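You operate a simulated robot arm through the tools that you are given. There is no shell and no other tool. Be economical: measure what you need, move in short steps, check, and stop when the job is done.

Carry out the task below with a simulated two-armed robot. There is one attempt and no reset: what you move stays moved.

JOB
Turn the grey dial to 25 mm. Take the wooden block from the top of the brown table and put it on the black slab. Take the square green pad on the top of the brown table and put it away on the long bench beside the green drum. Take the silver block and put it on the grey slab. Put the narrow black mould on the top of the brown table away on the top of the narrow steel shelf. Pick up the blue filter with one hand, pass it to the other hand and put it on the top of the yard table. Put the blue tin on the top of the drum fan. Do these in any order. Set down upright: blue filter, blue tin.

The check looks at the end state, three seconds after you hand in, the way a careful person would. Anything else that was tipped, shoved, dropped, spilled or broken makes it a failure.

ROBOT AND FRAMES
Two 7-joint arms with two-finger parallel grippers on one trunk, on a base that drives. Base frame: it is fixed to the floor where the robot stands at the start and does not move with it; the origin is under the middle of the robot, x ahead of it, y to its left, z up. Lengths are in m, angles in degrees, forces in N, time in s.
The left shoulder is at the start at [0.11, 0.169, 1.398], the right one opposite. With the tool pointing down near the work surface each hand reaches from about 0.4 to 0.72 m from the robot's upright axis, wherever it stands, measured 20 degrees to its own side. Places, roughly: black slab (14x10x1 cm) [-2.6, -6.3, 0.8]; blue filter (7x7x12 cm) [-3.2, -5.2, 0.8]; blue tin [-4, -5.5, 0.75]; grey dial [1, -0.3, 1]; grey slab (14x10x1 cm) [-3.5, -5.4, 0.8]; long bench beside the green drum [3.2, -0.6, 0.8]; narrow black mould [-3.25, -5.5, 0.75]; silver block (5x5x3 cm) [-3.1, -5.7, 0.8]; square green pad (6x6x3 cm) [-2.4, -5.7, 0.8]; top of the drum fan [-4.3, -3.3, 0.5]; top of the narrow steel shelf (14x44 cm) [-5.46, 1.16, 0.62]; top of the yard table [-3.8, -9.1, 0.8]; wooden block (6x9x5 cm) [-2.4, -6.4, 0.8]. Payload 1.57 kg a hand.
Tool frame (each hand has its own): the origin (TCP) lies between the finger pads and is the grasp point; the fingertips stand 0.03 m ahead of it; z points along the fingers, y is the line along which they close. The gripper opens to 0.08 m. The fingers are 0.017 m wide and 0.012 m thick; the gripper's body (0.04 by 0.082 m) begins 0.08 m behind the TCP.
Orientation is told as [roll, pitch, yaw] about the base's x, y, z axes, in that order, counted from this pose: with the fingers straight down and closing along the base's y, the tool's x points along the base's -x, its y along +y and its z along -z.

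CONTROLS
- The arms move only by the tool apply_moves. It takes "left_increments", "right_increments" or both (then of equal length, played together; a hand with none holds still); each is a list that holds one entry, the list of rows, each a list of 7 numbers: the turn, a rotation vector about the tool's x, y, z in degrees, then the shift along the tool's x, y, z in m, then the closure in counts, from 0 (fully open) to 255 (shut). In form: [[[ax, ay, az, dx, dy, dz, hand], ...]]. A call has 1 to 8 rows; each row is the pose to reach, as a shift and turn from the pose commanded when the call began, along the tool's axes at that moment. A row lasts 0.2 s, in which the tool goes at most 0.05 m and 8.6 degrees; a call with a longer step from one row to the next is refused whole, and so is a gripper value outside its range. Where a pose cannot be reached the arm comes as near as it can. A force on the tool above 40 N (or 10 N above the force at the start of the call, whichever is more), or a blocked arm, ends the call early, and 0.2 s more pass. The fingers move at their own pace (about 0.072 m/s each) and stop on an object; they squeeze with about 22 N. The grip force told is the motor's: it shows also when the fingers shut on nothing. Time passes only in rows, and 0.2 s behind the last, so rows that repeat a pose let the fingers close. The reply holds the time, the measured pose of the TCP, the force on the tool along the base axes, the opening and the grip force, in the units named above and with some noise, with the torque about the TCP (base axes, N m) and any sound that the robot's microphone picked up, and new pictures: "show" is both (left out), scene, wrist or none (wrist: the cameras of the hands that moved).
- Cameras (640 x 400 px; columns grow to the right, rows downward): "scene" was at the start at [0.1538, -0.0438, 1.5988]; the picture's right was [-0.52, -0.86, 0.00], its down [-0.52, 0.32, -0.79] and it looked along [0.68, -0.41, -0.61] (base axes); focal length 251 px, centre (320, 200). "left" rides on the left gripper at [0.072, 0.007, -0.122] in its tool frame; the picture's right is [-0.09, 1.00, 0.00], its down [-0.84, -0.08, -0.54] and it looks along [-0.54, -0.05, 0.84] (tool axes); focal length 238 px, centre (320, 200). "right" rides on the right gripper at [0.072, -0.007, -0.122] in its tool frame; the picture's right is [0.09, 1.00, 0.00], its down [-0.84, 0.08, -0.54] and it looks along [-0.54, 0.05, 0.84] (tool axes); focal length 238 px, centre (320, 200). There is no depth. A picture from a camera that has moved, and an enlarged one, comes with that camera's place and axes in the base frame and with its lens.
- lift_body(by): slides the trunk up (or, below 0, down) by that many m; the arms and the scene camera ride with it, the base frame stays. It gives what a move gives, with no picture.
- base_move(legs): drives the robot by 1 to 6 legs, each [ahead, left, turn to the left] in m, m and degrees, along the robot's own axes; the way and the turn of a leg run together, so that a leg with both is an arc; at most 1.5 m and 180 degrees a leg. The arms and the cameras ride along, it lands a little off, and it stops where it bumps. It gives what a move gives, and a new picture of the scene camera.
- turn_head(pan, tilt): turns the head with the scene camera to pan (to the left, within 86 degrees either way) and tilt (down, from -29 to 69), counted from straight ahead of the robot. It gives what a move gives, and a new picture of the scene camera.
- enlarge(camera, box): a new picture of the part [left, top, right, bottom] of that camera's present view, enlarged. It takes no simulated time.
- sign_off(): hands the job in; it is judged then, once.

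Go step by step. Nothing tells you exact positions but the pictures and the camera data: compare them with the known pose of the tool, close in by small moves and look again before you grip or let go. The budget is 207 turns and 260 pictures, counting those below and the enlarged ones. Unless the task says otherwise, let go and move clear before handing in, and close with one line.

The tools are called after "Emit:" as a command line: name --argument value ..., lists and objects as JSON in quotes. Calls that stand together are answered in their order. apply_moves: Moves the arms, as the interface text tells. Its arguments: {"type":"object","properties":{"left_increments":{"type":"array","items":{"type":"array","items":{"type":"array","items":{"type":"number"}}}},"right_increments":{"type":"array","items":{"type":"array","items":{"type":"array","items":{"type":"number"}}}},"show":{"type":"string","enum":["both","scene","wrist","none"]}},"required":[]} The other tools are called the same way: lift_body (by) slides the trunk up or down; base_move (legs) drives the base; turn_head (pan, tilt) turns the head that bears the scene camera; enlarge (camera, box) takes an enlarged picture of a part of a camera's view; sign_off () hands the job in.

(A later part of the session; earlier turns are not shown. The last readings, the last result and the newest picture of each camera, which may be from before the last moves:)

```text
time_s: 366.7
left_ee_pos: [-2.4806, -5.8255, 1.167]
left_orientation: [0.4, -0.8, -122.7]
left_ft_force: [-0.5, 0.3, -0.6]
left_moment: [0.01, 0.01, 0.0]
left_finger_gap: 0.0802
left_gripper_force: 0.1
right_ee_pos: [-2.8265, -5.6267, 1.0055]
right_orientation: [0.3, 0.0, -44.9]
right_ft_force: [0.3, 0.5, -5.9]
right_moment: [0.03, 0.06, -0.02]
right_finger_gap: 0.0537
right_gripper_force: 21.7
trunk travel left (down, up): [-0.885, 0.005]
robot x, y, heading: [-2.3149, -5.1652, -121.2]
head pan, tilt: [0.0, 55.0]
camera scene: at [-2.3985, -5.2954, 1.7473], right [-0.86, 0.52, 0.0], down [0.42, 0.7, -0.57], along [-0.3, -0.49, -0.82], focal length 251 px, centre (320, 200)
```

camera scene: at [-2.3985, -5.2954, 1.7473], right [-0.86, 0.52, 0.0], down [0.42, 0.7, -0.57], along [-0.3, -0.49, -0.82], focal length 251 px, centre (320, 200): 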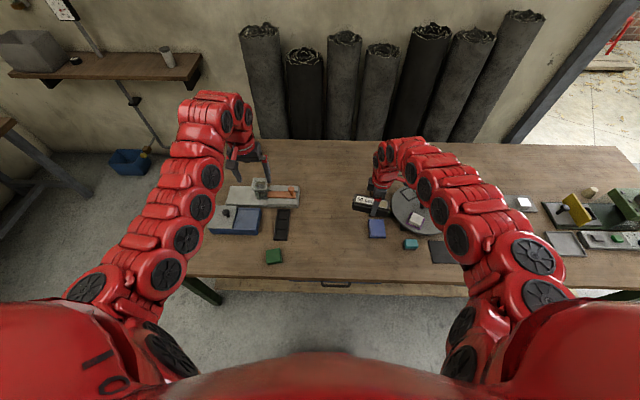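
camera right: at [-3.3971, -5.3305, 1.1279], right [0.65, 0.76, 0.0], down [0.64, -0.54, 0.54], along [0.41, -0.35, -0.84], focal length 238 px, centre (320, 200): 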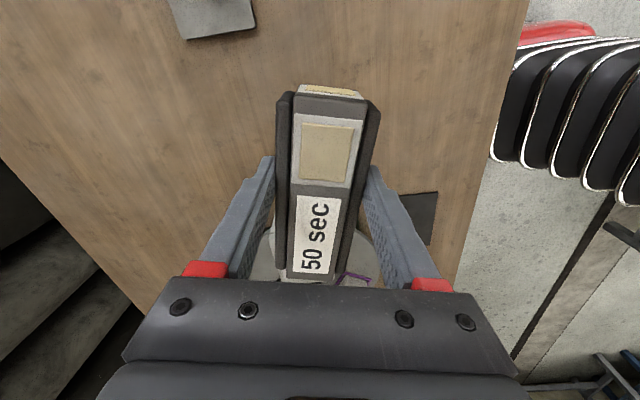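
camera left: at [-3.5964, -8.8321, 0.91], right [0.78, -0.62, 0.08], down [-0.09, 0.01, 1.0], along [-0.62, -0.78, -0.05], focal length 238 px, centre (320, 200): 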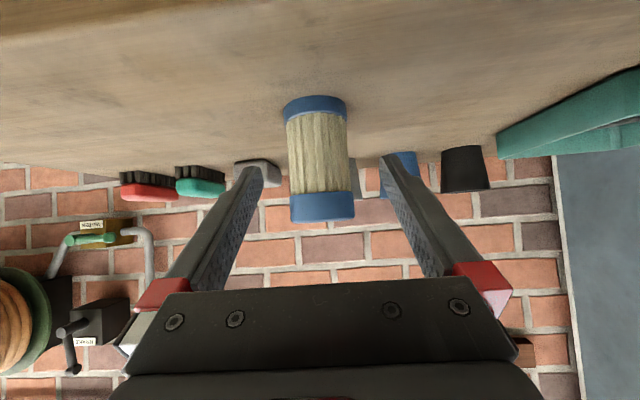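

Raise the right hand with the mould, lower the left while extended.

Emit:
apply_moves --right_increments '[[[0, 0, 0, 0, 0, -0.03, 255], [0, 0, 0, 0, 0, -0.06, 255], [0, 0, 0, 0, 0, -0.09, 255], [0, 0, 0, 0, 0, -0.12, 255], [0, 0, 0, 0, 0, -0.12, 255]]]' --left_increments '[[[0, 0, 0, 0, 0, 0.03, 0], [0, 0, 0, 0, 0, 0.06, 0], [0, 0, 0, 0, 0, 0.09, 0], [0, 0, 0, 0, 0, 0.1, 0], [0, 0, 0, 0, 0, 0.1, 0]]]' --show "none"

Emit:
lift_body --by -0.13

Emit:
apply_moves --left_increments '[[[0, 0, 0, 0.03, -0.005, 0.02, 0], [0, 0, 0, 0.06, -0.01, 0.03, 0], [0, 0, 0, 0.0955, -0.013, 0.04, 0], [0, 0, 0, 0.0955, -0.013, 0.04, 0]]]' --show "wrist"

```text
time_s: 367.9
left_ee_pos: [-2.4804, -5.8278, 1.0674]
left_orientation: [0.3, -0.7, -122.8]
left_ft_force: [0.5, -0.5, 0.2]
left_moment: [0.01, -0.03, -0.02]
left_finger_gap: 0.08
left_gripper_force: 0.1
right_ee_pos: [-2.8269, -5.6289, 1.1251]
right_orientation: [0.2, 0.1, -44.9]
right_ft_force: [0.9, 0.2, -6.4]
right_moment: [0.07, 0.08, 0.0]
right_finger_gap: 0.0542
right_gripper_force: 22.3
trunk travel left (down, up): [-0.885, 0.005]
robot x, y, heading: [-2.3168, -5.1652, -121.2]
head pan, tilt: [0.0, 55.0]
```

```text
time_s: 369.5
left_ee_pos: [-2.4804, -5.8265, 0.9375]
left_orientation: [0.3, -0.8, -122.8]
left_ft_force: [0.3, 0.1, 0.6]
left_moment: [-0.02, 0.01, -0.01]
left_finger_gap: 0.0799
left_gripper_force: 0.2
right_ee_pos: [-2.8258, -5.6273, 0.9955]
right_orientation: [0.0, 0.0, -44.9]
right_ft_force: [-0.7, 0.1, -5.7]
right_moment: [0.01, 0.04, 0.01]
right_finger_gap: 0.0535
right_gripper_force: 22.4
trunk travel left (down, up): [-0.755, 0.135]
robot x, y, heading: [-2.3182, -5.1669, -121.1]
head pan, tilt: [0.0, 55.0]
```

```text
time_s: 370.5
left_ee_pos: [-2.5118, -5.7796, 0.8846]
left_orientation: [0.3, -0.9, -122.8]
left_ft_force: [0.0, -0.4, -0.8]
left_moment: [0.01, 0.03, 0.01]
left_finger_gap: 0.0798
left_gripper_force: 0.0
left hand out of reach, approached as far as the arm can: row 1, 2, 3, 4
right_ee_pos: [-2.8277, -5.6287, 0.996]
right_orientation: [0.3, 0.0, -44.9]
right_ft_force: [0.3, 0.4, -6.1]
right_moment: [0.06, 0.05, -0.01]
right_finger_gap: 0.0536
right_gripper_force: 21.8
trunk travel left (down, up): [-0.755, 0.135]
robot x, y, heading: [-2.3135, -5.1685, -121.4]
head pan, tilt: [0.0, 55.0]
camera left: at [-2.4662, -5.7215, 1.0058], right [0.79, -0.62, 0.01], down [-0.52, -0.65, 0.55], along [-0.34, -0.44, -0.83], focal length 238 px, centre (320, 200)
```

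left: 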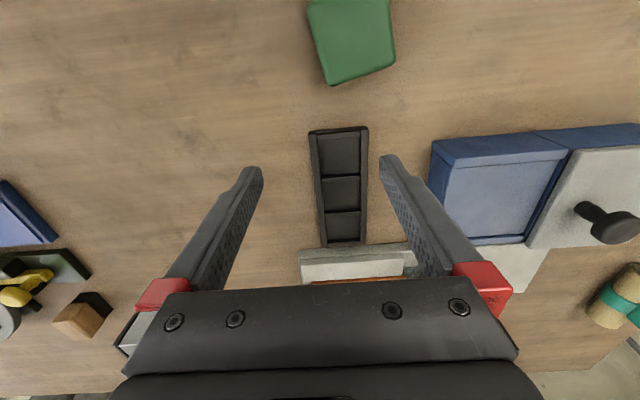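

Pad at about [-2.445, -5.738]; rather than force the arm, shift the base back 7 cm and left 3.5 cm, then rotate the hand 14° to square up.

Emit:
base_move --legs '[[-0.07, 0.035, 0]]'

Emit:
apply_moves --left_increments '[[[0, 0, -7, 0, 0, 0, 0], [0, 0, -14, 0, 0, 0, 0], [0, 0, -14, 0, 0, 0, 0]]]' --show "wrist"

```text
time_s: 371.5
left_ee_pos: [-2.4467, -5.7391, 0.884]
left_orientation: [0.2, -0.9, -122.9]
left_ft_force: [0.6, -0.7, 0.6]
left_moment: [0.02, -0.01, -0.01]
left_finger_gap: 0.0798
left_gripper_force: 0.0
right_ee_pos: [-2.7633, -5.5862, 0.9946]
right_orientation: [0.2, 0.0, -45.1]
right_ft_force: [-0.2, 0.4, -5.8]
right_moment: [0.06, 0.07, 0.01]
right_finger_gap: 0.0537
right_gripper_force: 22.0
trunk travel left (down, up): [-0.755, 0.135]
robot x, y, heading: [-2.2541, -5.1273, -121.2]
head pan, tilt: [0.0, 55.0]
camera scene: at [-2.3333, -5.2553, 1.6173], right [-0.85, 0.52, 0.0], down [0.43, 0.7, -0.57], along [-0.3, -0.49, -0.82], focal length 251 px, centre (320, 200)
```

scene: 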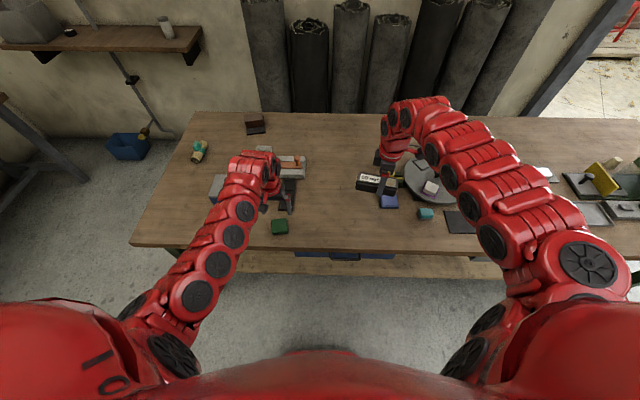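

```text
time_s: 372.3
left_ee_pos: [-2.4461, -5.7396, 0.8839]
left_orientation: [0.1, -0.8, -108.9]
left_ft_force: [0.0, -0.2, -0.1]
left_moment: [-0.01, -0.02, -0.02]
left_finger_gap: 0.0801
left_gripper_force: 0.1
right_ee_pos: [-2.7624, -5.5872, 0.9943]
right_orientation: [0.2, 0.0, -45.0]
right_ft_force: [0.6, 0.3, -6.3]
right_moment: [0.09, 0.01, -0.01]
right_finger_gap: 0.0539
right_gripper_force: 21.5
trunk travel left (down, up): [-0.755, 0.135]
robot x, y, heading: [-2.2528, -5.1225, -121.4]
head pan, tilt: [0.0, 55.0]
camera left: at [-2.4169, -5.6719, 1.0056], right [0.91, -0.41, 0.0], down [-0.34, -0.76, 0.56], along [-0.23, -0.51, -0.83], focal length 238 px, centre (320, 200)
```

left: 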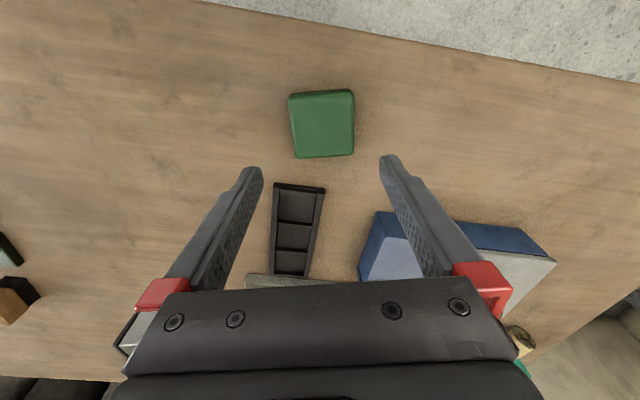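

Emit:
apply_moves --left_increments '[[[0, 0, 0, 0.011, 0.002, 0.03, 0], [0, 0, 0, 0.011, 0.002, 0.06, 0], [0, 0, 0, 0.011, 0.002, 0.094, 0], [0, 0, 0, 0.011, 0.002, 0.094, 0], [0, 0, 0, 0.011, 0.002, 0.094, 255], [0, 0, 0, 0.011, 0.002, 0.094, 255], [0, 0, 0, 0.011, 0.002, 0.094, 255]]]' --show "wrist"

```text
time_s: 373.9
left_ee_pos: [-2.4416, -5.7324, 0.7914]
left_orientation: [-0.1, -0.9, -109.0]
left_ft_force: [2.0, -0.9, 2.3]
left_moment: [-0.04, 0.03, -0.02]
left_finger_gap: 0.0592
left_gripper_force: 21.9
right_ee_pos: [-2.7619, -5.5872, 0.9962]
right_orientation: [0.3, 0.0, -45.0]
right_ft_force: [0.2, 0.1, -6.0]
right_moment: [0.03, 0.05, -0.01]
right_finger_gap: 0.0535
right_gripper_force: 22.1
trunk travel left (down, up): [-0.755, 0.135]
robot x, y, heading: [-2.2556, -5.1252, -121.1]
head pan, tilt: [0.0, 55.0]
camera left: at [-2.4119, -5.6635, 0.9125], right [0.91, -0.41, 0.0], down [-0.34, -0.76, 0.56], along [-0.23, -0.51, -0.83], focal length 238 px, centre (320, 200)
```

left: 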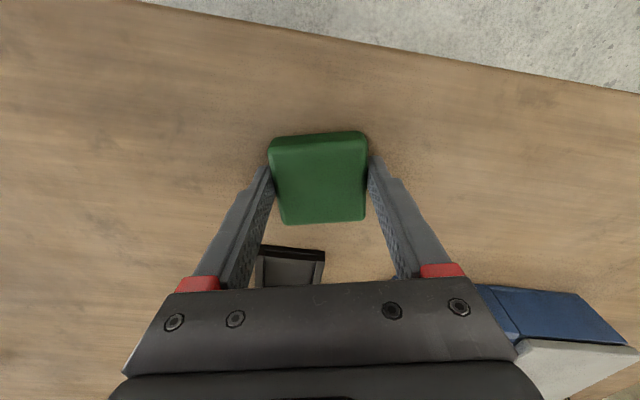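

Pad gripped. Lift, slide right into the lane, turn round and drive up toward the shelf area, then look.

Emit:
lift_body --by 0.13

Emit:
apply_moves --left_increments '[[[0, 0, 0, -0.02, 0, -0.04, 255], [0, 0, 0, -0.04, 0, -0.08, 255], [0, 0, 0, -0.06, 0, -0.12, 255], [0, 0, 0, -0.06, 0, -0.12, 255]]]' --show "none"

Emit:
base_move --legs '[[-0.2, 0, 0], [0, -1.0, 0], [0, 0, 90], [0, 0, 89], [1.4, 0, 0], [1.4, 0, 0]]'

Emit:
turn_head --pan 60 --tilt 20

```text
time_s: 375.5
left_ee_pos: [-2.4426, -5.7324, 0.9211]
left_orientation: [-0.1, -0.9, -109.0]
left_ft_force: [-0.1, 0.0, -0.6]
left_moment: [-0.03, 0.02, -0.03]
left_finger_gap: 0.0593
left_gripper_force: 20.9
right_ee_pos: [-2.7632, -5.5873, 1.1254]
right_orientation: [0.2, 0.1, -45.0]
right_ft_force: [-0.8, 0.3, -6.1]
right_moment: [0.08, 0.09, -0.03]
right_finger_gap: 0.0538
right_gripper_force: 22.0
trunk travel left (down, up): [-0.885, 0.005]
robot x, y, heading: [-2.2511, -5.1248, -121.1]
head pan, tilt: [0.0, 55.0]
```

```text
time_s: 376.5
left_ee_pos: [-2.4599, -5.7864, 1.0426]
left_orientation: [0.0, -0.9, -109.0]
left_ft_force: [0.9, -0.2, -0.6]
left_moment: [-0.01, 0.01, 0.0]
left_finger_gap: 0.0594
left_gripper_force: 22.2
right_ee_pos: [-2.7622, -5.5874, 1.1251]
right_orientation: [0.3, 0.1, -44.9]
right_ft_force: [0.0, -0.2, -6.4]
right_moment: [0.06, 0.06, 0.02]
right_finger_gap: 0.0537
right_gripper_force: 22.1
trunk travel left (down, up): [-0.885, 0.005]
robot x, y, heading: [-2.2515, -5.1278, -121.2]
head pan, tilt: [0.0, 55.0]
```

```text
time_s: 403.9
left_ee_pos: [-1.3969, -1.3407, 1.0423]
left_orientation: [-0.1, -1.0, 70.5]
left_ft_force: [0.3, 0.2, 0.0]
left_moment: [-0.04, 0.03, -0.02]
left_finger_gap: 0.0592
left_gripper_force: 22.1
right_ee_pos: [-1.0954, -1.543, 1.1262]
right_orientation: [0.2, 0.1, 134.5]
right_ft_force: [-0.1, 0.9, -6.2]
right_moment: [-0.01, -0.06, 0.02]
right_finger_gap: 0.0539
right_gripper_force: 21.8
trunk travel left (down, up): [-0.885, 0.005]
robot x, y, heading: [-1.6118, -1.9999, 58.5]
head pan, tilt: [0.0, 55.0]
camera scene: at [-1.529, -1.8681, 1.7474], right [0.85, -0.53, 0.0], down [-0.43, -0.7, -0.57], along [0.3, 0.49, -0.82], focal length 251 px, centre (320, 200)
```

scene: 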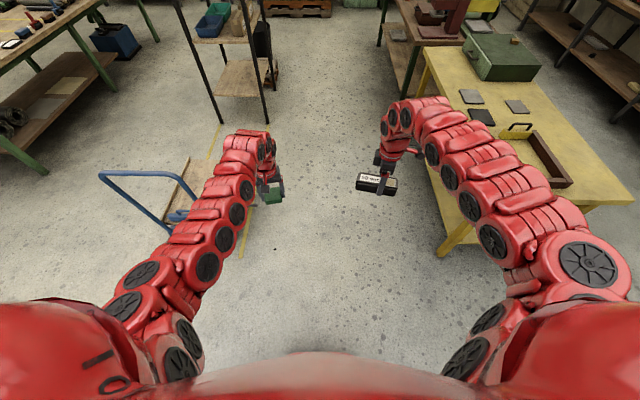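

```text
time_s: 405.1
left_ee_pos: [-1.3959, -1.3401, 1.0406]
left_orientation: [0.0, -0.9, 70.5]
left_ft_force: [0.7, 0.2, -1.1]
left_moment: [-0.03, -0.01, 0.02]
left_finger_gap: 0.0596
left_gripper_force: 22.0
right_ee_pos: [-1.0951, -1.5417, 1.1266]
right_orientation: [0.2, 0.1, 134.6]
right_ft_force: [-0.5, -0.1, -6.4]
right_moment: [-0.05, -0.09, 0.02]
right_finger_gap: 0.054
right_gripper_force: 21.9
trunk travel left (down, up): [-0.885, 0.005]
robot x, y, heading: [-1.6041, -1.9986, 58.0]
head pan, tilt: [60.0, 20.0]
camera scene: at [-1.6105, -1.8468, 1.7994], right [0.88, 0.47, 0.0], down [0.16, -0.3, -0.94], along [-0.44, 0.83, -0.34], focal length 251 px, centre (320, 200)
```

scene: 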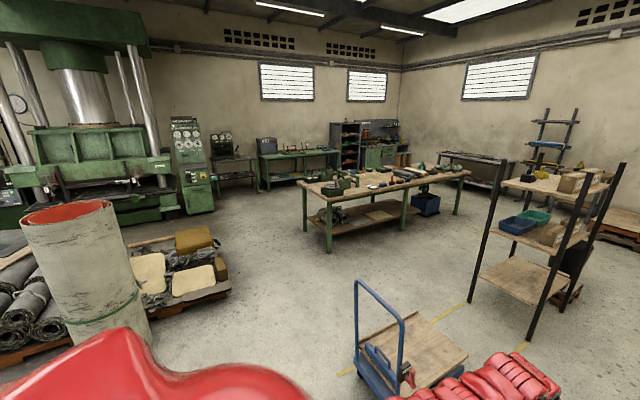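

Emit:
enlarge --camera "scene" --box '[160, 105, 320, 215]'

```text
3.64 times, centred on (240, 160) of scene
camera zoom: at [-1.6105, -1.8468, 1.7994], right [0.88, 0.47, 0.0], down [0.16, -0.3, -0.94], along [-0.44, 0.83, -0.34], focal length 912 px, centre (611, 346)
```

zoom: 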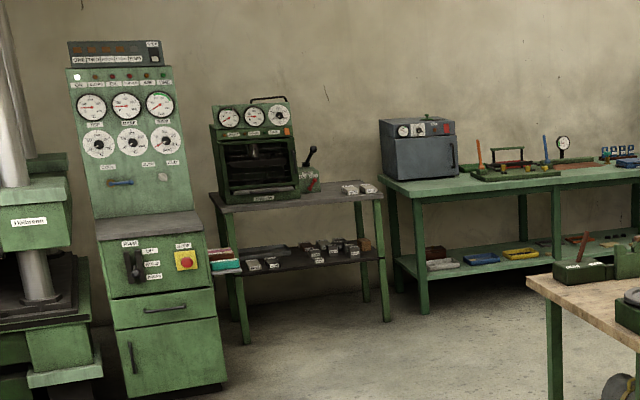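

The narrow shelf seems to hang at the left of the green stand by the control cabinet. I'll weave past the cart and pallet toward it.

Emit:
base_move --legs '[[0, 0, 90], [1.4, -0.08, 0], [0.5, -0.75, 0], [1.3, 0, 0]]'

Emit:
turn_head --pan 0 --tilt 30

```text
time_s: 426.3
left_ee_pos: [-4.5452, 0.5772, 1.0412]
left_orientation: [0.0, -0.9, 160.0]
left_ft_force: [-0.2, -0.6, -1.0]
left_moment: [-0.01, 0.02, 0.0]
left_finger_gap: 0.0595
left_gripper_force: 22.0
right_ee_pos: [-4.3397, 0.876, 1.1258]
right_orientation: [0.1, 0.0, -135.9]
right_ft_force: [0.1, 0.1, -6.9]
right_moment: [0.07, -0.06, 0.02]
right_finger_gap: 0.0539
right_gripper_force: 21.9
trunk travel left (down, up): [-0.885, 0.005]
robot x, y, heading: [-3.8866, 0.358, 148.0]
head pan, tilt: [60.0, 20.0]
camera scene: at [-4.0365, 0.36, 1.7995], right [-0.47, 0.88, 0.0], down [0.3, 0.16, -0.94], along [-0.83, -0.44, -0.34], focal length 251 px, centre (320, 200)
```

scene: 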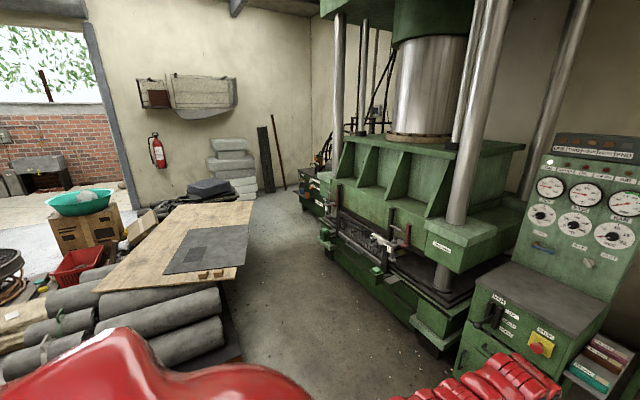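

```text
time_s: 427.6
left_ee_pos: [-4.5433, 0.5764, 1.0403]
left_orientation: [-0.1, -0.9, 160.1]
left_ft_force: [-0.8, 0.1, -1.7]
left_moment: [-0.02, -0.02, 0.01]
left_finger_gap: 0.0592
left_gripper_force: 22.1
right_ee_pos: [-4.3393, 0.8763, 1.1253]
right_orientation: [0.2, 0.1, -135.9]
right_ft_force: [0.9, 0.0, -6.5]
right_moment: [0.07, -0.09, 0.01]
right_finger_gap: 0.0537
right_gripper_force: 21.7
trunk travel left (down, up): [-0.885, 0.005]
robot x, y, heading: [-3.8858, 0.3614, 147.8]
head pan, tilt: [0.0, 30.0]
camera scene: at [-4.0314, 0.452, 1.7833], right [0.53, 0.85, 0.0], down [0.42, -0.27, -0.87], along [-0.73, 0.46, -0.5], focal length 251 px, centre (320, 200)
```

scene: 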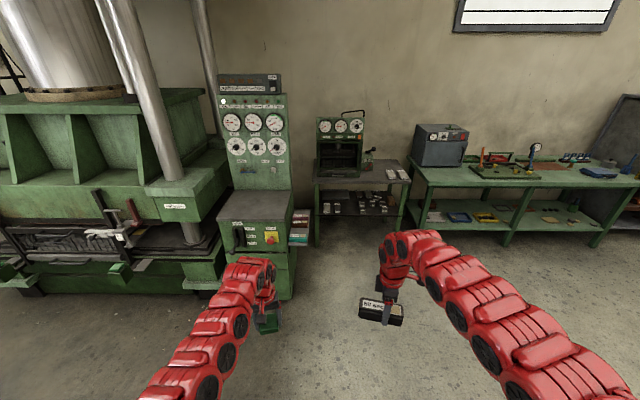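

Emit:
enlarge --camera "scene" --box '[260, 180, 360, 260]'

```text
5.00 times, centred on (310, 220) of scene
camera zoom: at [-4.0314, 0.452, 1.7833], right [0.53, 0.85, 0.0], down [0.42, -0.27, -0.87], along [-0.73, 0.46, -0.5], focal length 1254 px, centre (370, 100)
```

zoom: 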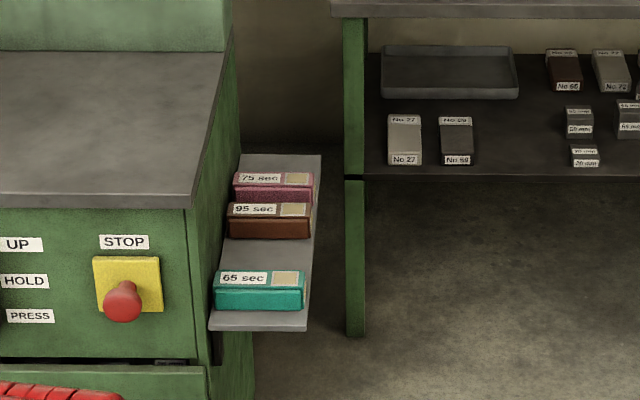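

The shelf already holds moulds labelled 75, 95 and 65 sec, so the "50 sec" mould is right; the free gap is between 95 and 65 at about [-5.40, 1.127]. I'll approach from the open right side, facing the shelf's side: turn left 90°, then slide over.

Emit:
base_move --legs '[[0, 0, 89.5], [-0.3, 0, 0], [0, -1.2, 0]]'

Emit:
turn_head --pan -25 --tilt 40

```text
time_s: 439.1
left_ee_pos: [-4.9628, 0.6003, 1.0416]
left_orientation: [0.0, -0.9, -109.9]
left_ft_force: [0.3, 0.1, -0.9]
left_moment: [0.02, 0.0, 0.0]
left_finger_gap: 0.0596
left_gripper_force: 22.2
right_ee_pos: [-5.2625, 0.8041, 1.1258]
right_orientation: [0.3, 0.1, -45.8]
right_ft_force: [-0.8, -0.1, -6.4]
right_moment: [0.03, 0.07, 0.01]
right_finger_gap: 0.0535
right_gripper_force: 22.2
trunk travel left (down, up): [-0.885, 0.005]
robot x, y, heading: [-4.7459, 1.2614, -122.3]
head pan, tilt: [0.0, 30.0]
camera scene: at [-4.8378, 1.1146, 1.7834], right [-0.85, 0.53, 0.0], down [0.27, 0.42, -0.87], along [-0.46, -0.73, -0.5], focal length 251 px, centre (320, 200)
```

scene: 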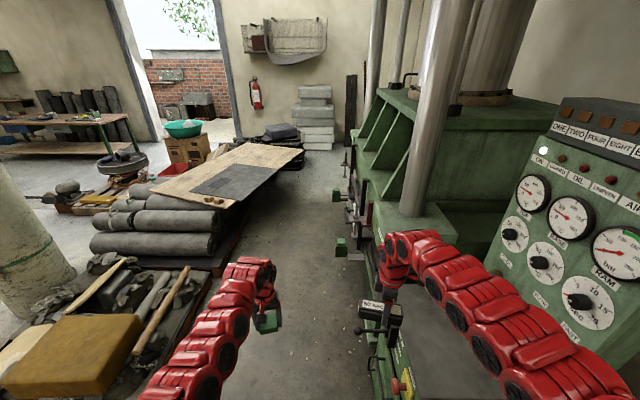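

```text
time_s: 440.0
left_ee_pos: [-4.9614, 0.6008, 1.0408]
left_orientation: [0.1, -1.0, -109.8]
left_ft_force: [0.3, 1.0, -0.4]
left_moment: [0.02, 0.02, -0.02]
left_finger_gap: 0.0595
left_gripper_force: 21.7
right_ee_pos: [-5.2626, 0.8053, 1.1242]
right_orientation: [0.2, 0.1, -45.8]
right_ft_force: [0.6, 0.7, -6.1]
right_moment: [0.08, 0.07, -0.02]
right_finger_gap: 0.0538
right_gripper_force: 21.8
trunk travel left (down, up): [-0.885, 0.005]
robot x, y, heading: [-4.7453, 1.2578, -122.2]
head pan, tilt: [-25.0, 40.0]
camera scene: at [-4.8615, 1.1452, 1.768], right [-0.54, 0.84, 0.0], down [0.54, 0.35, -0.77], along [-0.64, -0.42, -0.64], focal length 251 px, centre (320, 200)
```

scene: 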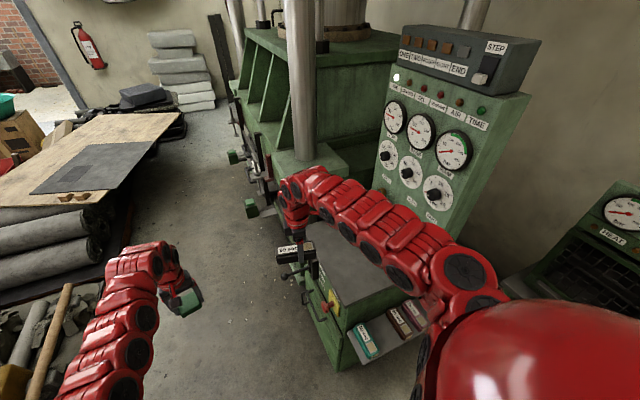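

Emit:
base_move --legs '[[-0.16, 0, -0.5], [0, -0.28, 0]]'

Emit:
turn_head --pan -20 --tilt 58

```text
time_s: 443.0
left_ee_pos: [-5.1124, 0.8857, 1.0411]
left_orientation: [0.0, -1.0, -110.2]
left_ft_force: [0.7, 0.4, -1.4]
left_moment: [0.0, 0.02, -0.03]
left_finger_gap: 0.0592
left_gripper_force: 22.1
right_ee_pos: [-5.4113, 1.091, 1.1248]
right_orientation: [0.3, 0.0, -46.2]
right_ft_force: [-0.1, -0.5, -6.2]
right_moment: [0.06, 0.04, 0.02]
right_finger_gap: 0.0537
right_gripper_force: 22.1
trunk travel left (down, up): [-0.885, 0.005]
robot x, y, heading: [-4.8936, 1.546, -122.5]
head pan, tilt: [-25.0, 40.0]
camera scene: at [-5.0078, 1.4297, 1.7681], right [-0.54, 0.84, 0.0], down [0.54, 0.35, -0.77], along [-0.65, -0.41, -0.64], focal length 251 px, centre (320, 200)
```

scene: 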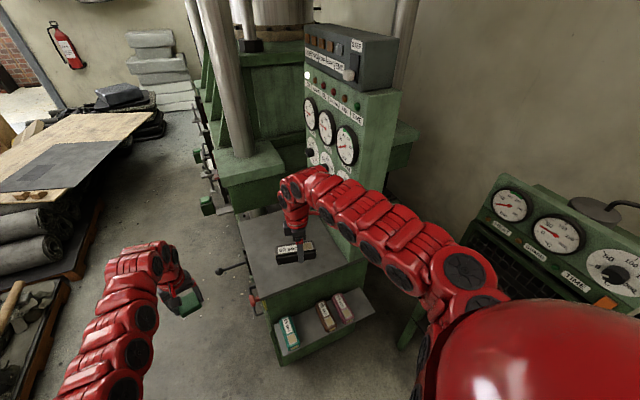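

```text
time_s: 443.8
left_ee_pos: [-5.1139, 0.8874, 1.0413]
left_orientation: [0.0, -0.9, -110.2]
left_ft_force: [-0.9, -0.3, -1.1]
left_moment: [0.03, -0.01, -0.02]
left_finger_gap: 0.0593
left_gripper_force: 22.3
right_ee_pos: [-5.4132, 1.0935, 1.1246]
right_orientation: [0.4, 0.2, -46.2]
right_ft_force: [0.0, 0.0, -6.2]
right_moment: [0.08, 0.05, 0.01]
right_finger_gap: 0.0536
right_gripper_force: 22.0
trunk travel left (down, up): [-0.885, 0.005]
robot x, y, heading: [-4.8924, 1.5441, -122.4]
head pan, tilt: [-20.0, 58.0]
camera scene: at [-4.9933, 1.4347, 1.7437], right [-0.61, 0.79, 0.0], down [0.67, 0.52, -0.53], along [-0.42, -0.32, -0.85], focal length 251 px, centre (320, 200)
```

scene: 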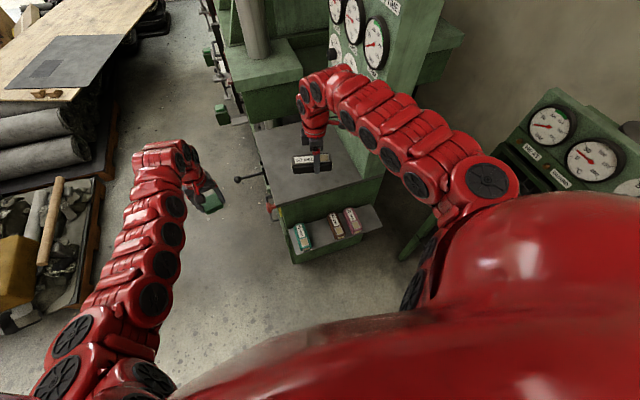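

Rotate the mould to match the shelf (yaw -122.7°) above the target, then check.

Emit:
apply_moves --right_increments '[[[0, 0, 8.5, 0.003, 0.006, 0, 255], [0, 0, 17, 0.006, 0.012, 0, 255], [0, 0, 25.5, 0.009, 0.018, 0, 255], [0, 0, 34, 0.012, 0.024, 0, 255], [0, 0, 42.5, 0.015, 0.03, 0, 255], [0, 0, 51, 0.017, 0.036, 0, 255], [0, 0, 59.5, 0.019, 0.042, 0, 255], [0, 0, 68, 0.019, 0.047, 0, 255]]]' --show "none"

Emit:
apply_moves --right_increments '[[[0, 0, 5, 0, 0, 0, 255], [0, 0, 8.5, 0, 0, 0, 255], [0, 0, 8.5, 0, 0, 0, 255]]]' --show "wrist"

```text
time_s: 445.6
left_ee_pos: [-5.1153, 0.8867, 1.041]
left_orientation: [0.1, -0.9, -110.2]
left_ft_force: [-0.6, 0.0, -1.1]
left_moment: [0.03, 0.01, 0.01]
left_finger_gap: 0.0593
left_gripper_force: 21.7
right_ee_pos: [-5.4089, 1.1162, 1.1177]
right_orientation: [0.1, 0.3, -114.4]
right_ft_force: [-0.3, 0.3, -6.6]
right_moment: [0.09, -0.03, -0.02]
right_finger_gap: 0.0536
right_gripper_force: 22.1
right hand out of reach, approached as far as the arm can: row 4, 5, 6, 7, 8
trunk travel left (down, up): [-0.885, 0.005]
robot x, y, heading: [-4.8911, 1.5405, -122.5]
head pan, tilt: [-20.0, 58.0]
```

```text
time_s: 446.4
left_ee_pos: [-5.1138, 0.8863, 1.0401]
left_orientation: [0.0, -0.9, -110.2]
left_ft_force: [0.7, 0.4, -0.8]
left_moment: [0.01, -0.06, -0.01]
left_finger_gap: 0.0595
left_gripper_force: 21.7
right_ee_pos: [-5.41, 1.1151, 1.1181]
right_orientation: [0.0, 0.3, -122.7]
right_ft_force: [-0.2, -0.7, -6.2]
right_moment: [0.07, -0.01, 0.03]
right_finger_gap: 0.0537
right_gripper_force: 21.4
trunk travel left (down, up): [-0.885, 0.005]
robot x, y, heading: [-4.893, 1.546, -122.6]
head pan, tilt: [-20.0, 58.0]
camera right: at [-5.3749, 1.1777, 1.2406], right [0.89, -0.46, 0.0], down [-0.39, -0.75, 0.54], along [-0.25, -0.48, -0.84], focal length 238 px, centre (320, 200)
```

right: 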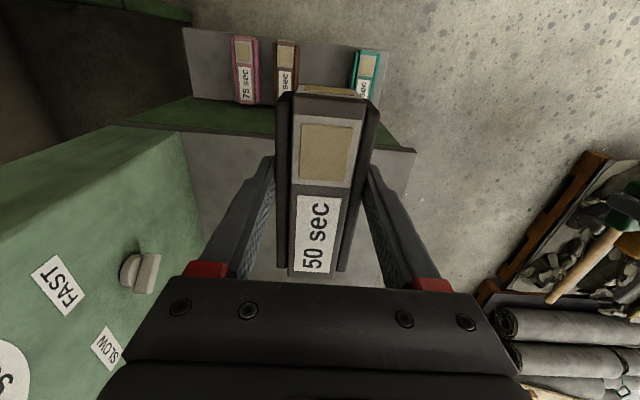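

The gap between the brown and teal moulds is clear; the held mould matches their orientation. Shift the left hand outward, lower the trunk, then centre the right hand over the gap.

Emit:
apply_moves --left_increments '[[[0, 0, 0, 0, 0.03, 0, 255], [0, 0, 0, 0, 0.06, 0, 255], [0, 0, 0, 0, 0.09, 0, 255], [0, 0, 0, 0, 0.09, 0, 255]]]' --show "none"

Emit:
lift_body --by -0.15

Emit:
apply_moves --right_increments '[[[0, 0, 0, 0.015, 0.005, 0, 255], [0, 0, 0, 0.031, 0.01, 0, 255], [0, 0, 0, 0.031, 0.01, 0.0, 255]]]' --show "wrist"

```text
time_s: 447.4
left_ee_pos: [-5.0293, 0.8565, 1.0412]
left_orientation: [0.0, -0.9, -110.2]
left_ft_force: [-0.6, 0.4, -0.3]
left_moment: [0.02, -0.03, 0.01]
left_finger_gap: 0.0593
left_gripper_force: 21.9
right_ee_pos: [-5.4111, 1.1159, 1.1187]
right_orientation: [0.0, 0.3, -122.7]
right_ft_force: [0.1, -0.7, -6.2]
right_moment: [0.08, -0.04, -0.03]
right_finger_gap: 0.054
right_gripper_force: 22.0
trunk travel left (down, up): [-0.885, 0.005]
robot x, y, heading: [-4.8889, 1.5444, -122.9]
head pan, tilt: [-20.0, 58.0]
```

```text
time_s: 449.1
left_ee_pos: [-5.029, 0.8568, 0.8913]
left_orientation: [0.1, -0.9, -110.2]
left_ft_force: [0.1, 0.6, -1.0]
left_moment: [0.01, -0.01, -0.04]
left_finger_gap: 0.0596
left_gripper_force: 21.8
right_ee_pos: [-5.4096, 1.1149, 0.9675]
right_orientation: [0.1, 0.3, -122.6]
right_ft_force: [0.6, 0.3, -6.3]
right_moment: [0.03, -0.06, -0.03]
right_finger_gap: 0.0539
right_gripper_force: 21.8
trunk travel left (down, up): [-0.735, 0.155]
robot x, y, heading: [-4.8913, 1.5427, -122.6]
head pan, tilt: [-20.0, 58.0]
```

```text
time_s: 449.9
left_ee_pos: [-5.0283, 0.8562, 0.891]
left_orientation: [0.1, -0.9, -110.1]
left_ft_force: [0.1, -0.1, -1.2]
left_moment: [0.02, -0.02, 0.01]
left_finger_gap: 0.0598
left_gripper_force: 22.4
right_ee_pos: [-5.4022, 1.112, 0.9618]
right_orientation: [0.0, 0.5, -122.7]
right_ft_force: [-0.7, 0.3, -5.7]
right_moment: [0.0, 0.02, 0.0]
right_finger_gap: 0.054
right_gripper_force: 21.4
right hand out of reach, approached as far as the arm can: row 1, 2, 3
trunk travel left (down, up): [-0.735, 0.155]
robot x, y, heading: [-4.8923, 1.5438, -122.0]
head pan, tilt: [-20.0, 58.0]
camera right: at [-5.3676, 1.1752, 1.0841], right [0.89, -0.46, 0.0], down [-0.39, -0.75, 0.53], along [-0.25, -0.47, -0.84], focal length 238 px, centre (320, 200)
```

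right: 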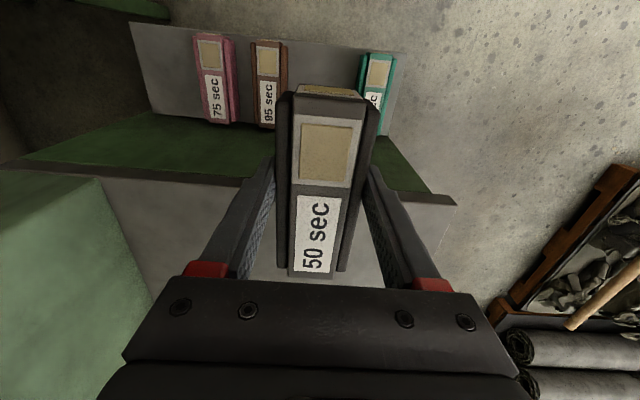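

Estimates agree: gap centre at [-5.393, 1.123]. The arm can't fold closer, so back the base ~4 cm instead.

Emit:
base_move --legs '[[-0.038, 0, 0]]'

Emit:
apply_moves --right_increments '[[[0, 0, 0, 0, 0, 0.03, 255], [0, 0, 0, 0, 0, 0.05, 255], [0, 0, 0, 0, 0, 0.05, 255]]]' --show "wrist"

```text
time_s: 450.8
left_ee_pos: [-5.01, 0.8853, 0.8886]
left_orientation: [0.1, -0.7, -110.2]
left_ft_force: [-1.0, -1.0, -1.2]
left_moment: [0.0, 0.02, 0.02]
left_finger_gap: 0.0595
left_gripper_force: 21.7
right_ee_pos: [-5.3838, 1.1429, 0.9603]
right_orientation: [0.0, 0.6, -122.7]
right_ft_force: [0.1, -0.8, -5.9]
right_moment: [0.09, -0.05, 0.0]
right_finger_gap: 0.054
right_gripper_force: 21.6
trunk travel left (down, up): [-0.735, 0.155]
robot x, y, heading: [-4.8745, 1.5768, -122.6]
head pan, tilt: [-20.0, 58.0]
camera scene: at [-4.9744, 1.4626, 1.5931], right [-0.61, 0.79, 0.0], down [0.67, 0.52, -0.53], along [-0.42, -0.32, -0.85], focal length 251 px, centre (320, 200)
```

scene: 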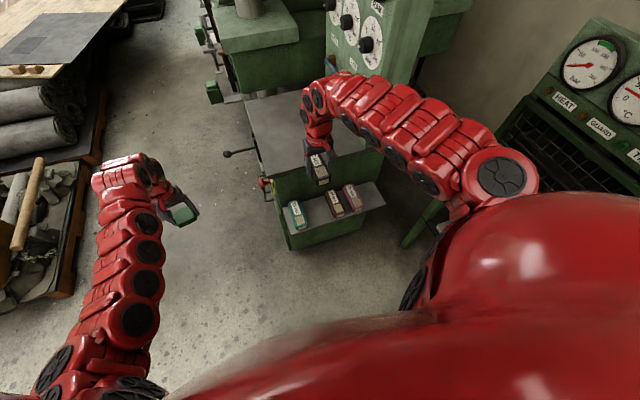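

```text
time_s: 451.6
left_ee_pos: [-5.0075, 0.8878, 0.8916]
left_orientation: [0.0, -1.0, -110.3]
left_ft_force: [-0.3, 0.3, -1.8]
left_moment: [-0.03, 0.0, -0.03]
left_finger_gap: 0.0594
left_gripper_force: 21.4
right_ee_pos: [-5.3811, 1.1442, 0.9132]
right_orientation: [0.0, 0.4, -122.7]
right_ft_force: [-0.7, 0.5, -6.2]
right_moment: [0.07, 0.01, 0.0]
right_finger_gap: 0.0537
right_gripper_force: 22.2
trunk travel left (down, up): [-0.735, 0.155]
robot x, y, heading: [-4.8746, 1.5772, -122.7]
head pan, tilt: [-20.0, 58.0]
camera right: at [-5.3465, 1.2074, 1.0346], right [0.89, -0.46, 0.0], down [-0.39, -0.75, 0.54], along [-0.25, -0.48, -0.84], focal length 238 px, centre (320, 200)
```

right: 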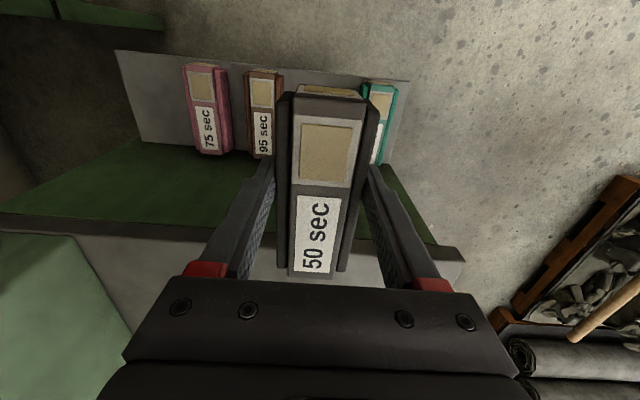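

Well placed above the gap. Descend vertically with the trunk.

Emit:
lift_body --by -0.19

Emit:
apply_moves --right_increments '[[[0, 0, 0, 0, 0, 0, 255]]]' --show "wrist"

```text
time_s: 453.7
left_ee_pos: [-5.0087, 0.8879, 0.7017]
left_orientation: [0.2, -0.9, -110.1]
left_ft_force: [0.3, 0.5, -0.2]
left_moment: [0.0, -0.03, -0.01]
left_finger_gap: 0.0596
left_gripper_force: 21.2
right_ee_pos: [-5.3818, 1.1437, 0.7227]
right_orientation: [0.0, 0.4, -122.7]
right_ft_force: [0.8, 0.7, -6.4]
right_moment: [0.08, -0.04, 0.0]
right_finger_gap: 0.0539
right_gripper_force: 22.7
trunk travel left (down, up): [-0.545, 0.345]
robot x, y, heading: [-4.8715, 1.5765, -122.5]
head pan, tilt: [-20.0, 58.0]
```

```text
time_s: 454.1
left_ee_pos: [-5.0079, 0.8877, 0.7021]
left_orientation: [0.1, -0.9, -110.2]
left_ft_force: [-0.5, 0.7, -1.3]
left_moment: [-0.01, 0.0, 0.01]
left_finger_gap: 0.0593
left_gripper_force: 22.2
right_ee_pos: [-5.3819, 1.1452, 0.7217]
right_orientation: [0.1, 0.4, -122.7]
right_ft_force: [0.0, -0.7, -5.2]
right_moment: [0.06, -0.01, 0.01]
right_finger_gap: 0.0537
right_gripper_force: 22.0
trunk travel left (down, up): [-0.545, 0.345]
robot x, y, heading: [-4.8748, 1.5771, -122.4]
head pan, tilt: [-20.0, 58.0]
camera right: at [-5.3469, 1.2069, 0.8443], right [0.89, -0.46, 0.0], down [-0.39, -0.75, 0.54], along [-0.25, -0.48, -0.84], focal length 238 px, centre (320, 200)
```

right: 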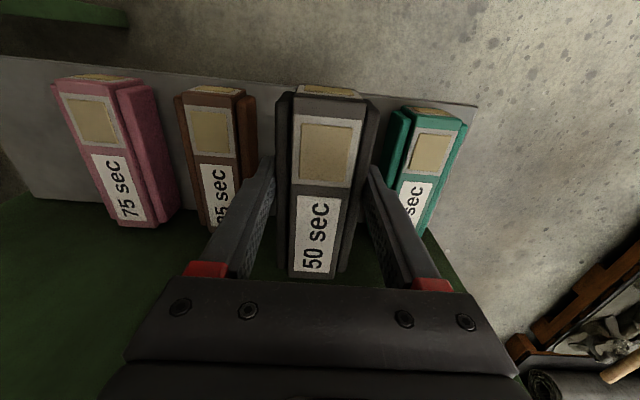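

Lined up between its neighbours. Lower the last ~5 cm gently.

Emit:
apply_moves --right_increments '[[[0, 0, 0, 0, 0.002, 0.02, 255], [0, 0, 0, 0, 0.002, 0.038, 255], [0, 0, 0, 0, 0.002, 0.044, 255], [0, 0, 0, 0, 0.002, 0.048, 255], [0, 0, 0, 0, 0.002, 0.052, 255], [0, 0, 0, 0, 0.002, 0.055, 255]]]' --show "wrist"

```text
time_s: 455.5
left_ee_pos: [-5.0097, 0.8891, 0.7009]
left_orientation: [0.0, -0.9, -110.1]
left_ft_force: [-0.4, -0.3, -1.3]
left_moment: [-0.01, -0.01, -0.02]
left_finger_gap: 0.0594
left_gripper_force: 22.1
right_ee_pos: [-5.3797, 1.1429, 0.6663]
right_orientation: [0.1, 0.4, -122.7]
right_ft_force: [0.9, 0.8, -5.7]
right_moment: [0.08, -0.03, 0.0]
right_finger_gap: 0.0537
right_gripper_force: 22.0
trunk travel left (down, up): [-0.545, 0.345]
robot x, y, heading: [-4.876, 1.5716, -122.5]
head pan, tilt: [-20.0, 58.0]
camera right: at [-5.3451, 1.2059, 0.7893], right [0.89, -0.46, 0.0], down [-0.39, -0.75, 0.54], along [-0.25, -0.48, -0.84], focal length 238 px, centre (320, 200)
```

right: 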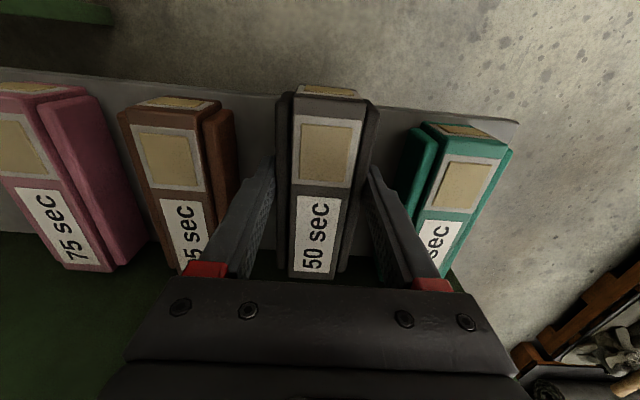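

Emit:
apply_moves --right_increments '[[[0, 0, 0, 0, 0, 0.003, 255], [0, 0, 0, 0, 0, 0.006, 255], [0, 0, 0, 0, 0, 0.009, 255]]]' --show "none"

```text
time_s: 456.3
left_ee_pos: [-5.0085, 0.8882, 0.7024]
left_orientation: [0.0, -1.0, -110.4]
left_ft_force: [0.1, 0.5, -1.4]
left_moment: [0.0, -0.02, 0.0]
left_finger_gap: 0.0595
left_gripper_force: 21.5
right_ee_pos: [-5.378, 1.1457, 0.6581]
right_orientation: [-0.1, 0.4, -122.7]
right_ft_force: [2.1, 2.2, 11.6]
right_moment: [-0.55, 0.17, -0.04]
right_finger_gap: 0.0535
right_gripper_force: 22.2
trunk travel left (down, up): [-0.545, 0.345]
robot x, y, heading: [-4.8723, 1.5747, -122.4]
head pan, tilt: [-20.0, 58.0]
```

Contact. Open only slightly (to ~64 mm) and rise straight up.

Emit:
apply_moves --right_increments '[[[0, 0, 0, 0, 0, 0, 55], [0, 0, 0, 0, 0, 0, 55], [0, 0, 0, 0, 0, 0, 55], [0, 0, 0, 0, 0, -0.03, 55], [0, 0, 0, 0, 0, -0.07, 55], [0, 0, 0, 0, 0, -0.11, 55], [0, 0, 0, 0, 0, -0.15, 55], [0, 0, 0, 0, 0, -0.15, 55]]]' --show "wrist"

```text
time_s: 458.1
left_ee_pos: [-5.0087, 0.8877, 0.7026]
left_orientation: [0.0, -0.8, -110.2]
left_ft_force: [0.6, 0.5, -2.0]
left_moment: [-0.02, -0.02, -0.01]
left_finger_gap: 0.0595
left_gripper_force: 22.3
right_ee_pos: [-5.3837, 1.139, 0.8093]
right_orientation: [0.0, 0.8, -122.8]
right_ft_force: [-0.3, 0.3, 0.5]
right_moment: [0.0, 0.01, -0.03]
right_finger_gap: 0.0627
right_gripper_force: 0.0
right hand out of reach, approached as far as the arm can: row 7, 8
trunk travel left (down, up): [-0.545, 0.345]
robot x, y, heading: [-4.873, 1.5741, -122.6]
head pan, tilt: [-20.0, 58.0]
camera right: at [-5.3497, 1.2013, 0.9314], right [0.89, -0.46, 0.0], down [-0.39, -0.75, 0.53], along [-0.24, -0.47, -0.85], focal length 238 px, centre (320, 200)
```

right: 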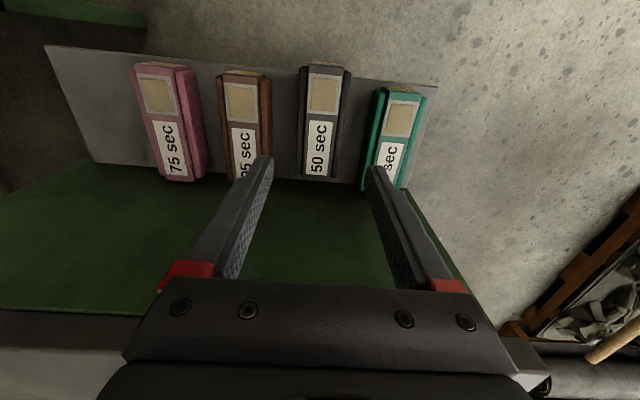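

The 50-sec mould is in its gap on the shelf. Raise the trunk and retrace the path toward the lane with the pad still in the left hand.

Emit:
lift_body --by 0.32

Emit:
base_move --legs '[[0, 0.3, 0], [0.16, 0, 0], [0, 1.2, 0], [0.3, 0, 0], [0, 0, 90.5]]'

Emit:
base_move --legs '[[1.3, 0, 0], [0.5, -0.75, 0], [1.4, 0.05, 0]]'

Emit:
turn_head --pan 0 --tilt 30

```text
time_s: 461.3
left_ee_pos: [-5.0085, 0.8878, 1.0213]
left_orientation: [0.0, -0.9, -110.2]
left_ft_force: [-0.1, 0.4, -1.1]
left_moment: [0.01, -0.01, -0.04]
left_finger_gap: 0.0592
left_gripper_force: 22.0
right_ee_pos: [-5.3835, 1.1398, 1.1284]
right_orientation: [0.0, 0.6, -122.7]
right_ft_force: [-0.3, -0.5, 0.2]
right_moment: [0.01, 0.0, -0.02]
right_finger_gap: 0.0627
right_gripper_force: 0.0
trunk travel left (down, up): [-0.865, 0.025]
robot x, y, heading: [-4.8725, 1.5759, -122.7]
head pan, tilt: [-20.0, 58.0]
```

```text
time_s: 475.4
left_ee_pos: [-3.1782, 0.2391, 1.0213]
left_orientation: [0.0, -0.9, -20.7]
left_ft_force: [0.7, -0.3, -0.5]
left_moment: [0.03, 0.0, 0.01]
left_finger_gap: 0.0594
left_gripper_force: 21.8
right_ee_pos: [-3.4328, -0.1329, 1.1294]
right_orientation: [0.0, 0.5, -33.1]
right_ft_force: [0.0, -0.6, 0.7]
right_moment: [-0.02, 0.0, 0.03]
right_finger_gap: 0.0628
right_gripper_force: 0.0
trunk travel left (down, up): [-0.865, 0.025]
robot x, y, heading: [-3.8618, 0.3811, -32.8]
head pan, tilt: [-20.0, 58.0]
camera scene: at [-3.7566, 0.2826, 1.7238], right [-0.8, -0.6, 0.0], down [-0.51, 0.68, -0.53], along [0.32, -0.42, -0.85], focal length 251 px, centre (320, 200)
```

scene: 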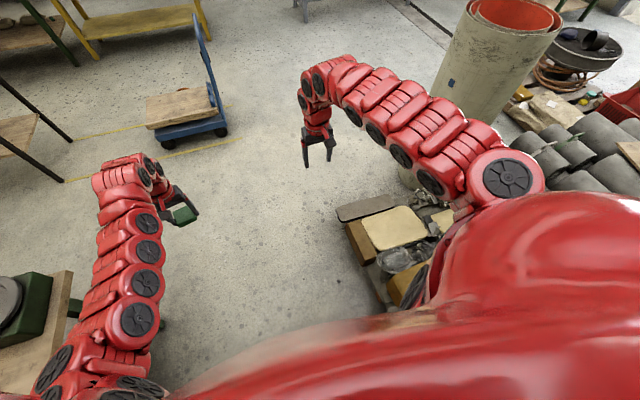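

```text
time_s: 492.7
left_ee_pos: [-0.9374, -2.0996, 1.022]
left_orientation: [-0.1, -1.0, -21.6]
left_ft_force: [0.3, 0.8, -1.3]
left_moment: [-0.01, 0.0, -0.02]
left_finger_gap: 0.0596
left_gripper_force: 21.9
right_ee_pos: [-1.1983, -2.4691, 1.1286]
right_orientation: [0.0, 0.6, -34.1]
right_ft_force: [1.2, -0.3, 0.1]
right_moment: [-0.06, -0.03, 0.02]
right_finger_gap: 0.0627
right_gripper_force: 0.1
trunk travel left (down, up): [-0.865, 0.025]
robot x, y, heading: [-1.6261, -1.9462, -34.0]
head pan, tilt: [-20.0, 58.0]
camera scene: at [-1.5146, -2.047, 1.7238], right [-0.81, -0.59, 0.0], down [-0.5, 0.69, -0.53], along [0.31, -0.43, -0.85], focal length 251 px, centre (320, 200)
```

scene: 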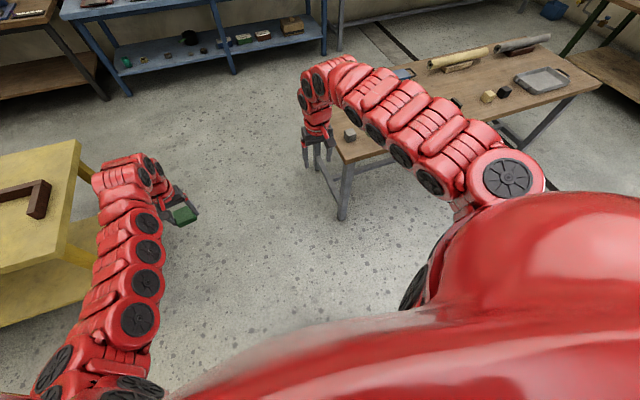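

```text
time_s: 493.6
left_ee_pos: [-0.9368, -2.0997, 1.0217]
left_orientation: [0.1, -0.9, -21.6]
left_ft_force: [0.3, 0.3, 0.2]
left_moment: [-0.01, 0.0, -0.04]
left_finger_gap: 0.0596
left_gripper_force: 21.5
right_ee_pos: [-1.197, -2.4691, 1.13]
right_orientation: [0.0, 0.6, -34.1]
right_ft_force: [-0.1, 0.3, 0.3]
right_moment: [0.02, 0.0, 0.0]
right_finger_gap: 0.0627
right_gripper_force: 0.1
trunk travel left (down, up): [-0.865, 0.025]
robot x, y, heading: [-1.62, -1.9485, -34.0]
head pan, tilt: [0.0, 30.0]
camera scene: at [-1.48, -2.042, 1.7634], right [-0.56, -0.83, 0.0], down [-0.42, 0.28, -0.87], along [0.72, -0.48, -0.5], focal length 251 px, centre (320, 200)
```

scene: 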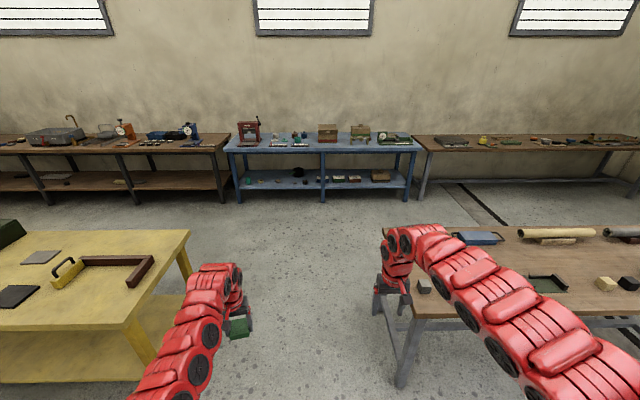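

The gap between yellow and grey-legged tables is ahead. Go through into the corridor, then slide left along the long bench.

Emit:
base_move --legs '[[0, 0.16, 2], [1.2, 0, 0], [0.95, 0, 0], [0, 1.5, 0], [0, 1.4, 0]]'

Emit:
turn_head --pan 15 --tilt 30

```text
time_s: 518.9
left_ee_pos: [2.5351, -0.6717, 1.0214]
left_orientation: [0.1, -0.9, -21.7]
left_ft_force: [0.2, 0.7, -1.4]
left_moment: [0.02, 0.02, 0.04]
left_finger_gap: 0.0594
left_gripper_force: 22.3
right_ee_pos: [2.2746, -1.0409, 1.1285]
right_orientation: [0.1, 0.6, -34.2]
right_ft_force: [0.5, -0.3, 0.8]
right_moment: [0.0, -0.04, -0.01]
right_finger_gap: 0.0625
right_gripper_force: 0.1
trunk travel left (down, up): [-0.865, 0.025]
robot x, y, heading: [1.8534, -0.5202, -34.1]
head pan, tilt: [0.0, 30.0]
camera scene: at [1.9926, -0.6133, 1.7635], right [-0.56, -0.83, 0.0], down [-0.41, 0.28, -0.87], along [0.72, -0.48, -0.5], focal length 251 px, centre (320, 200)
```

scene: 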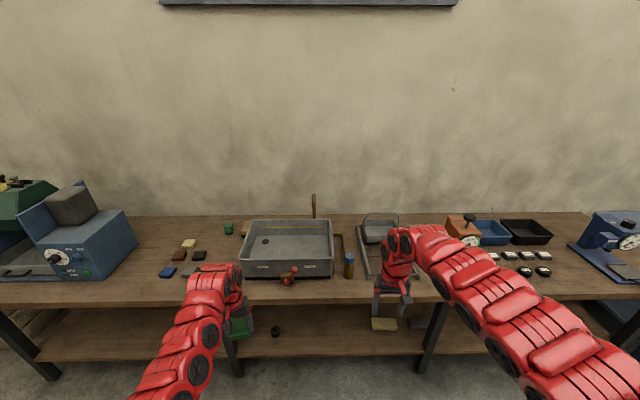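

```text
time_s: 519.7
left_ee_pos: [2.535, -0.6712, 1.0215]
left_orientation: [0.0, -0.9, -21.7]
left_ft_force: [-0.5, 0.6, -1.0]
left_moment: [0.0, 0.0, 0.0]
left_finger_gap: 0.0591
left_gripper_force: 22.2
right_ee_pos: [2.2737, -1.0403, 1.1286]
right_orientation: [0.0, 0.6, -34.2]
right_ft_force: [-0.1, -0.3, -1.1]
right_moment: [0.01, -0.01, -0.01]
right_finger_gap: 0.0626
right_gripper_force: 0.1
trunk travel left (down, up): [-0.865, 0.025]
robot x, y, heading: [1.8525, -0.517, -34.0]
head pan, tilt: [15.0, 30.0]
camera scene: at [2.0034, -0.5918, 1.7635], right [-0.33, -0.95, 0.0], down [-0.47, 0.16, -0.87], along [0.82, -0.28, -0.5], focal length 251 px, centre (320, 200)
```

scene: 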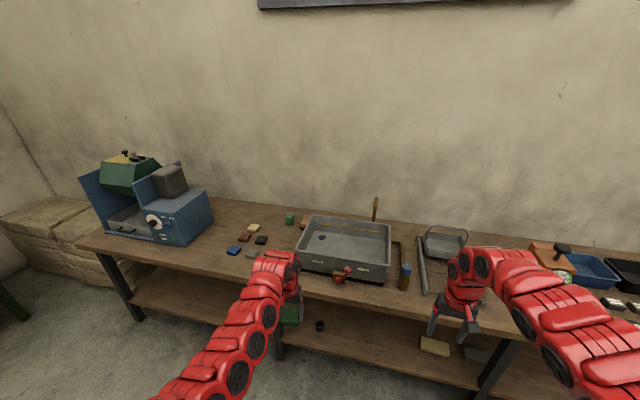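

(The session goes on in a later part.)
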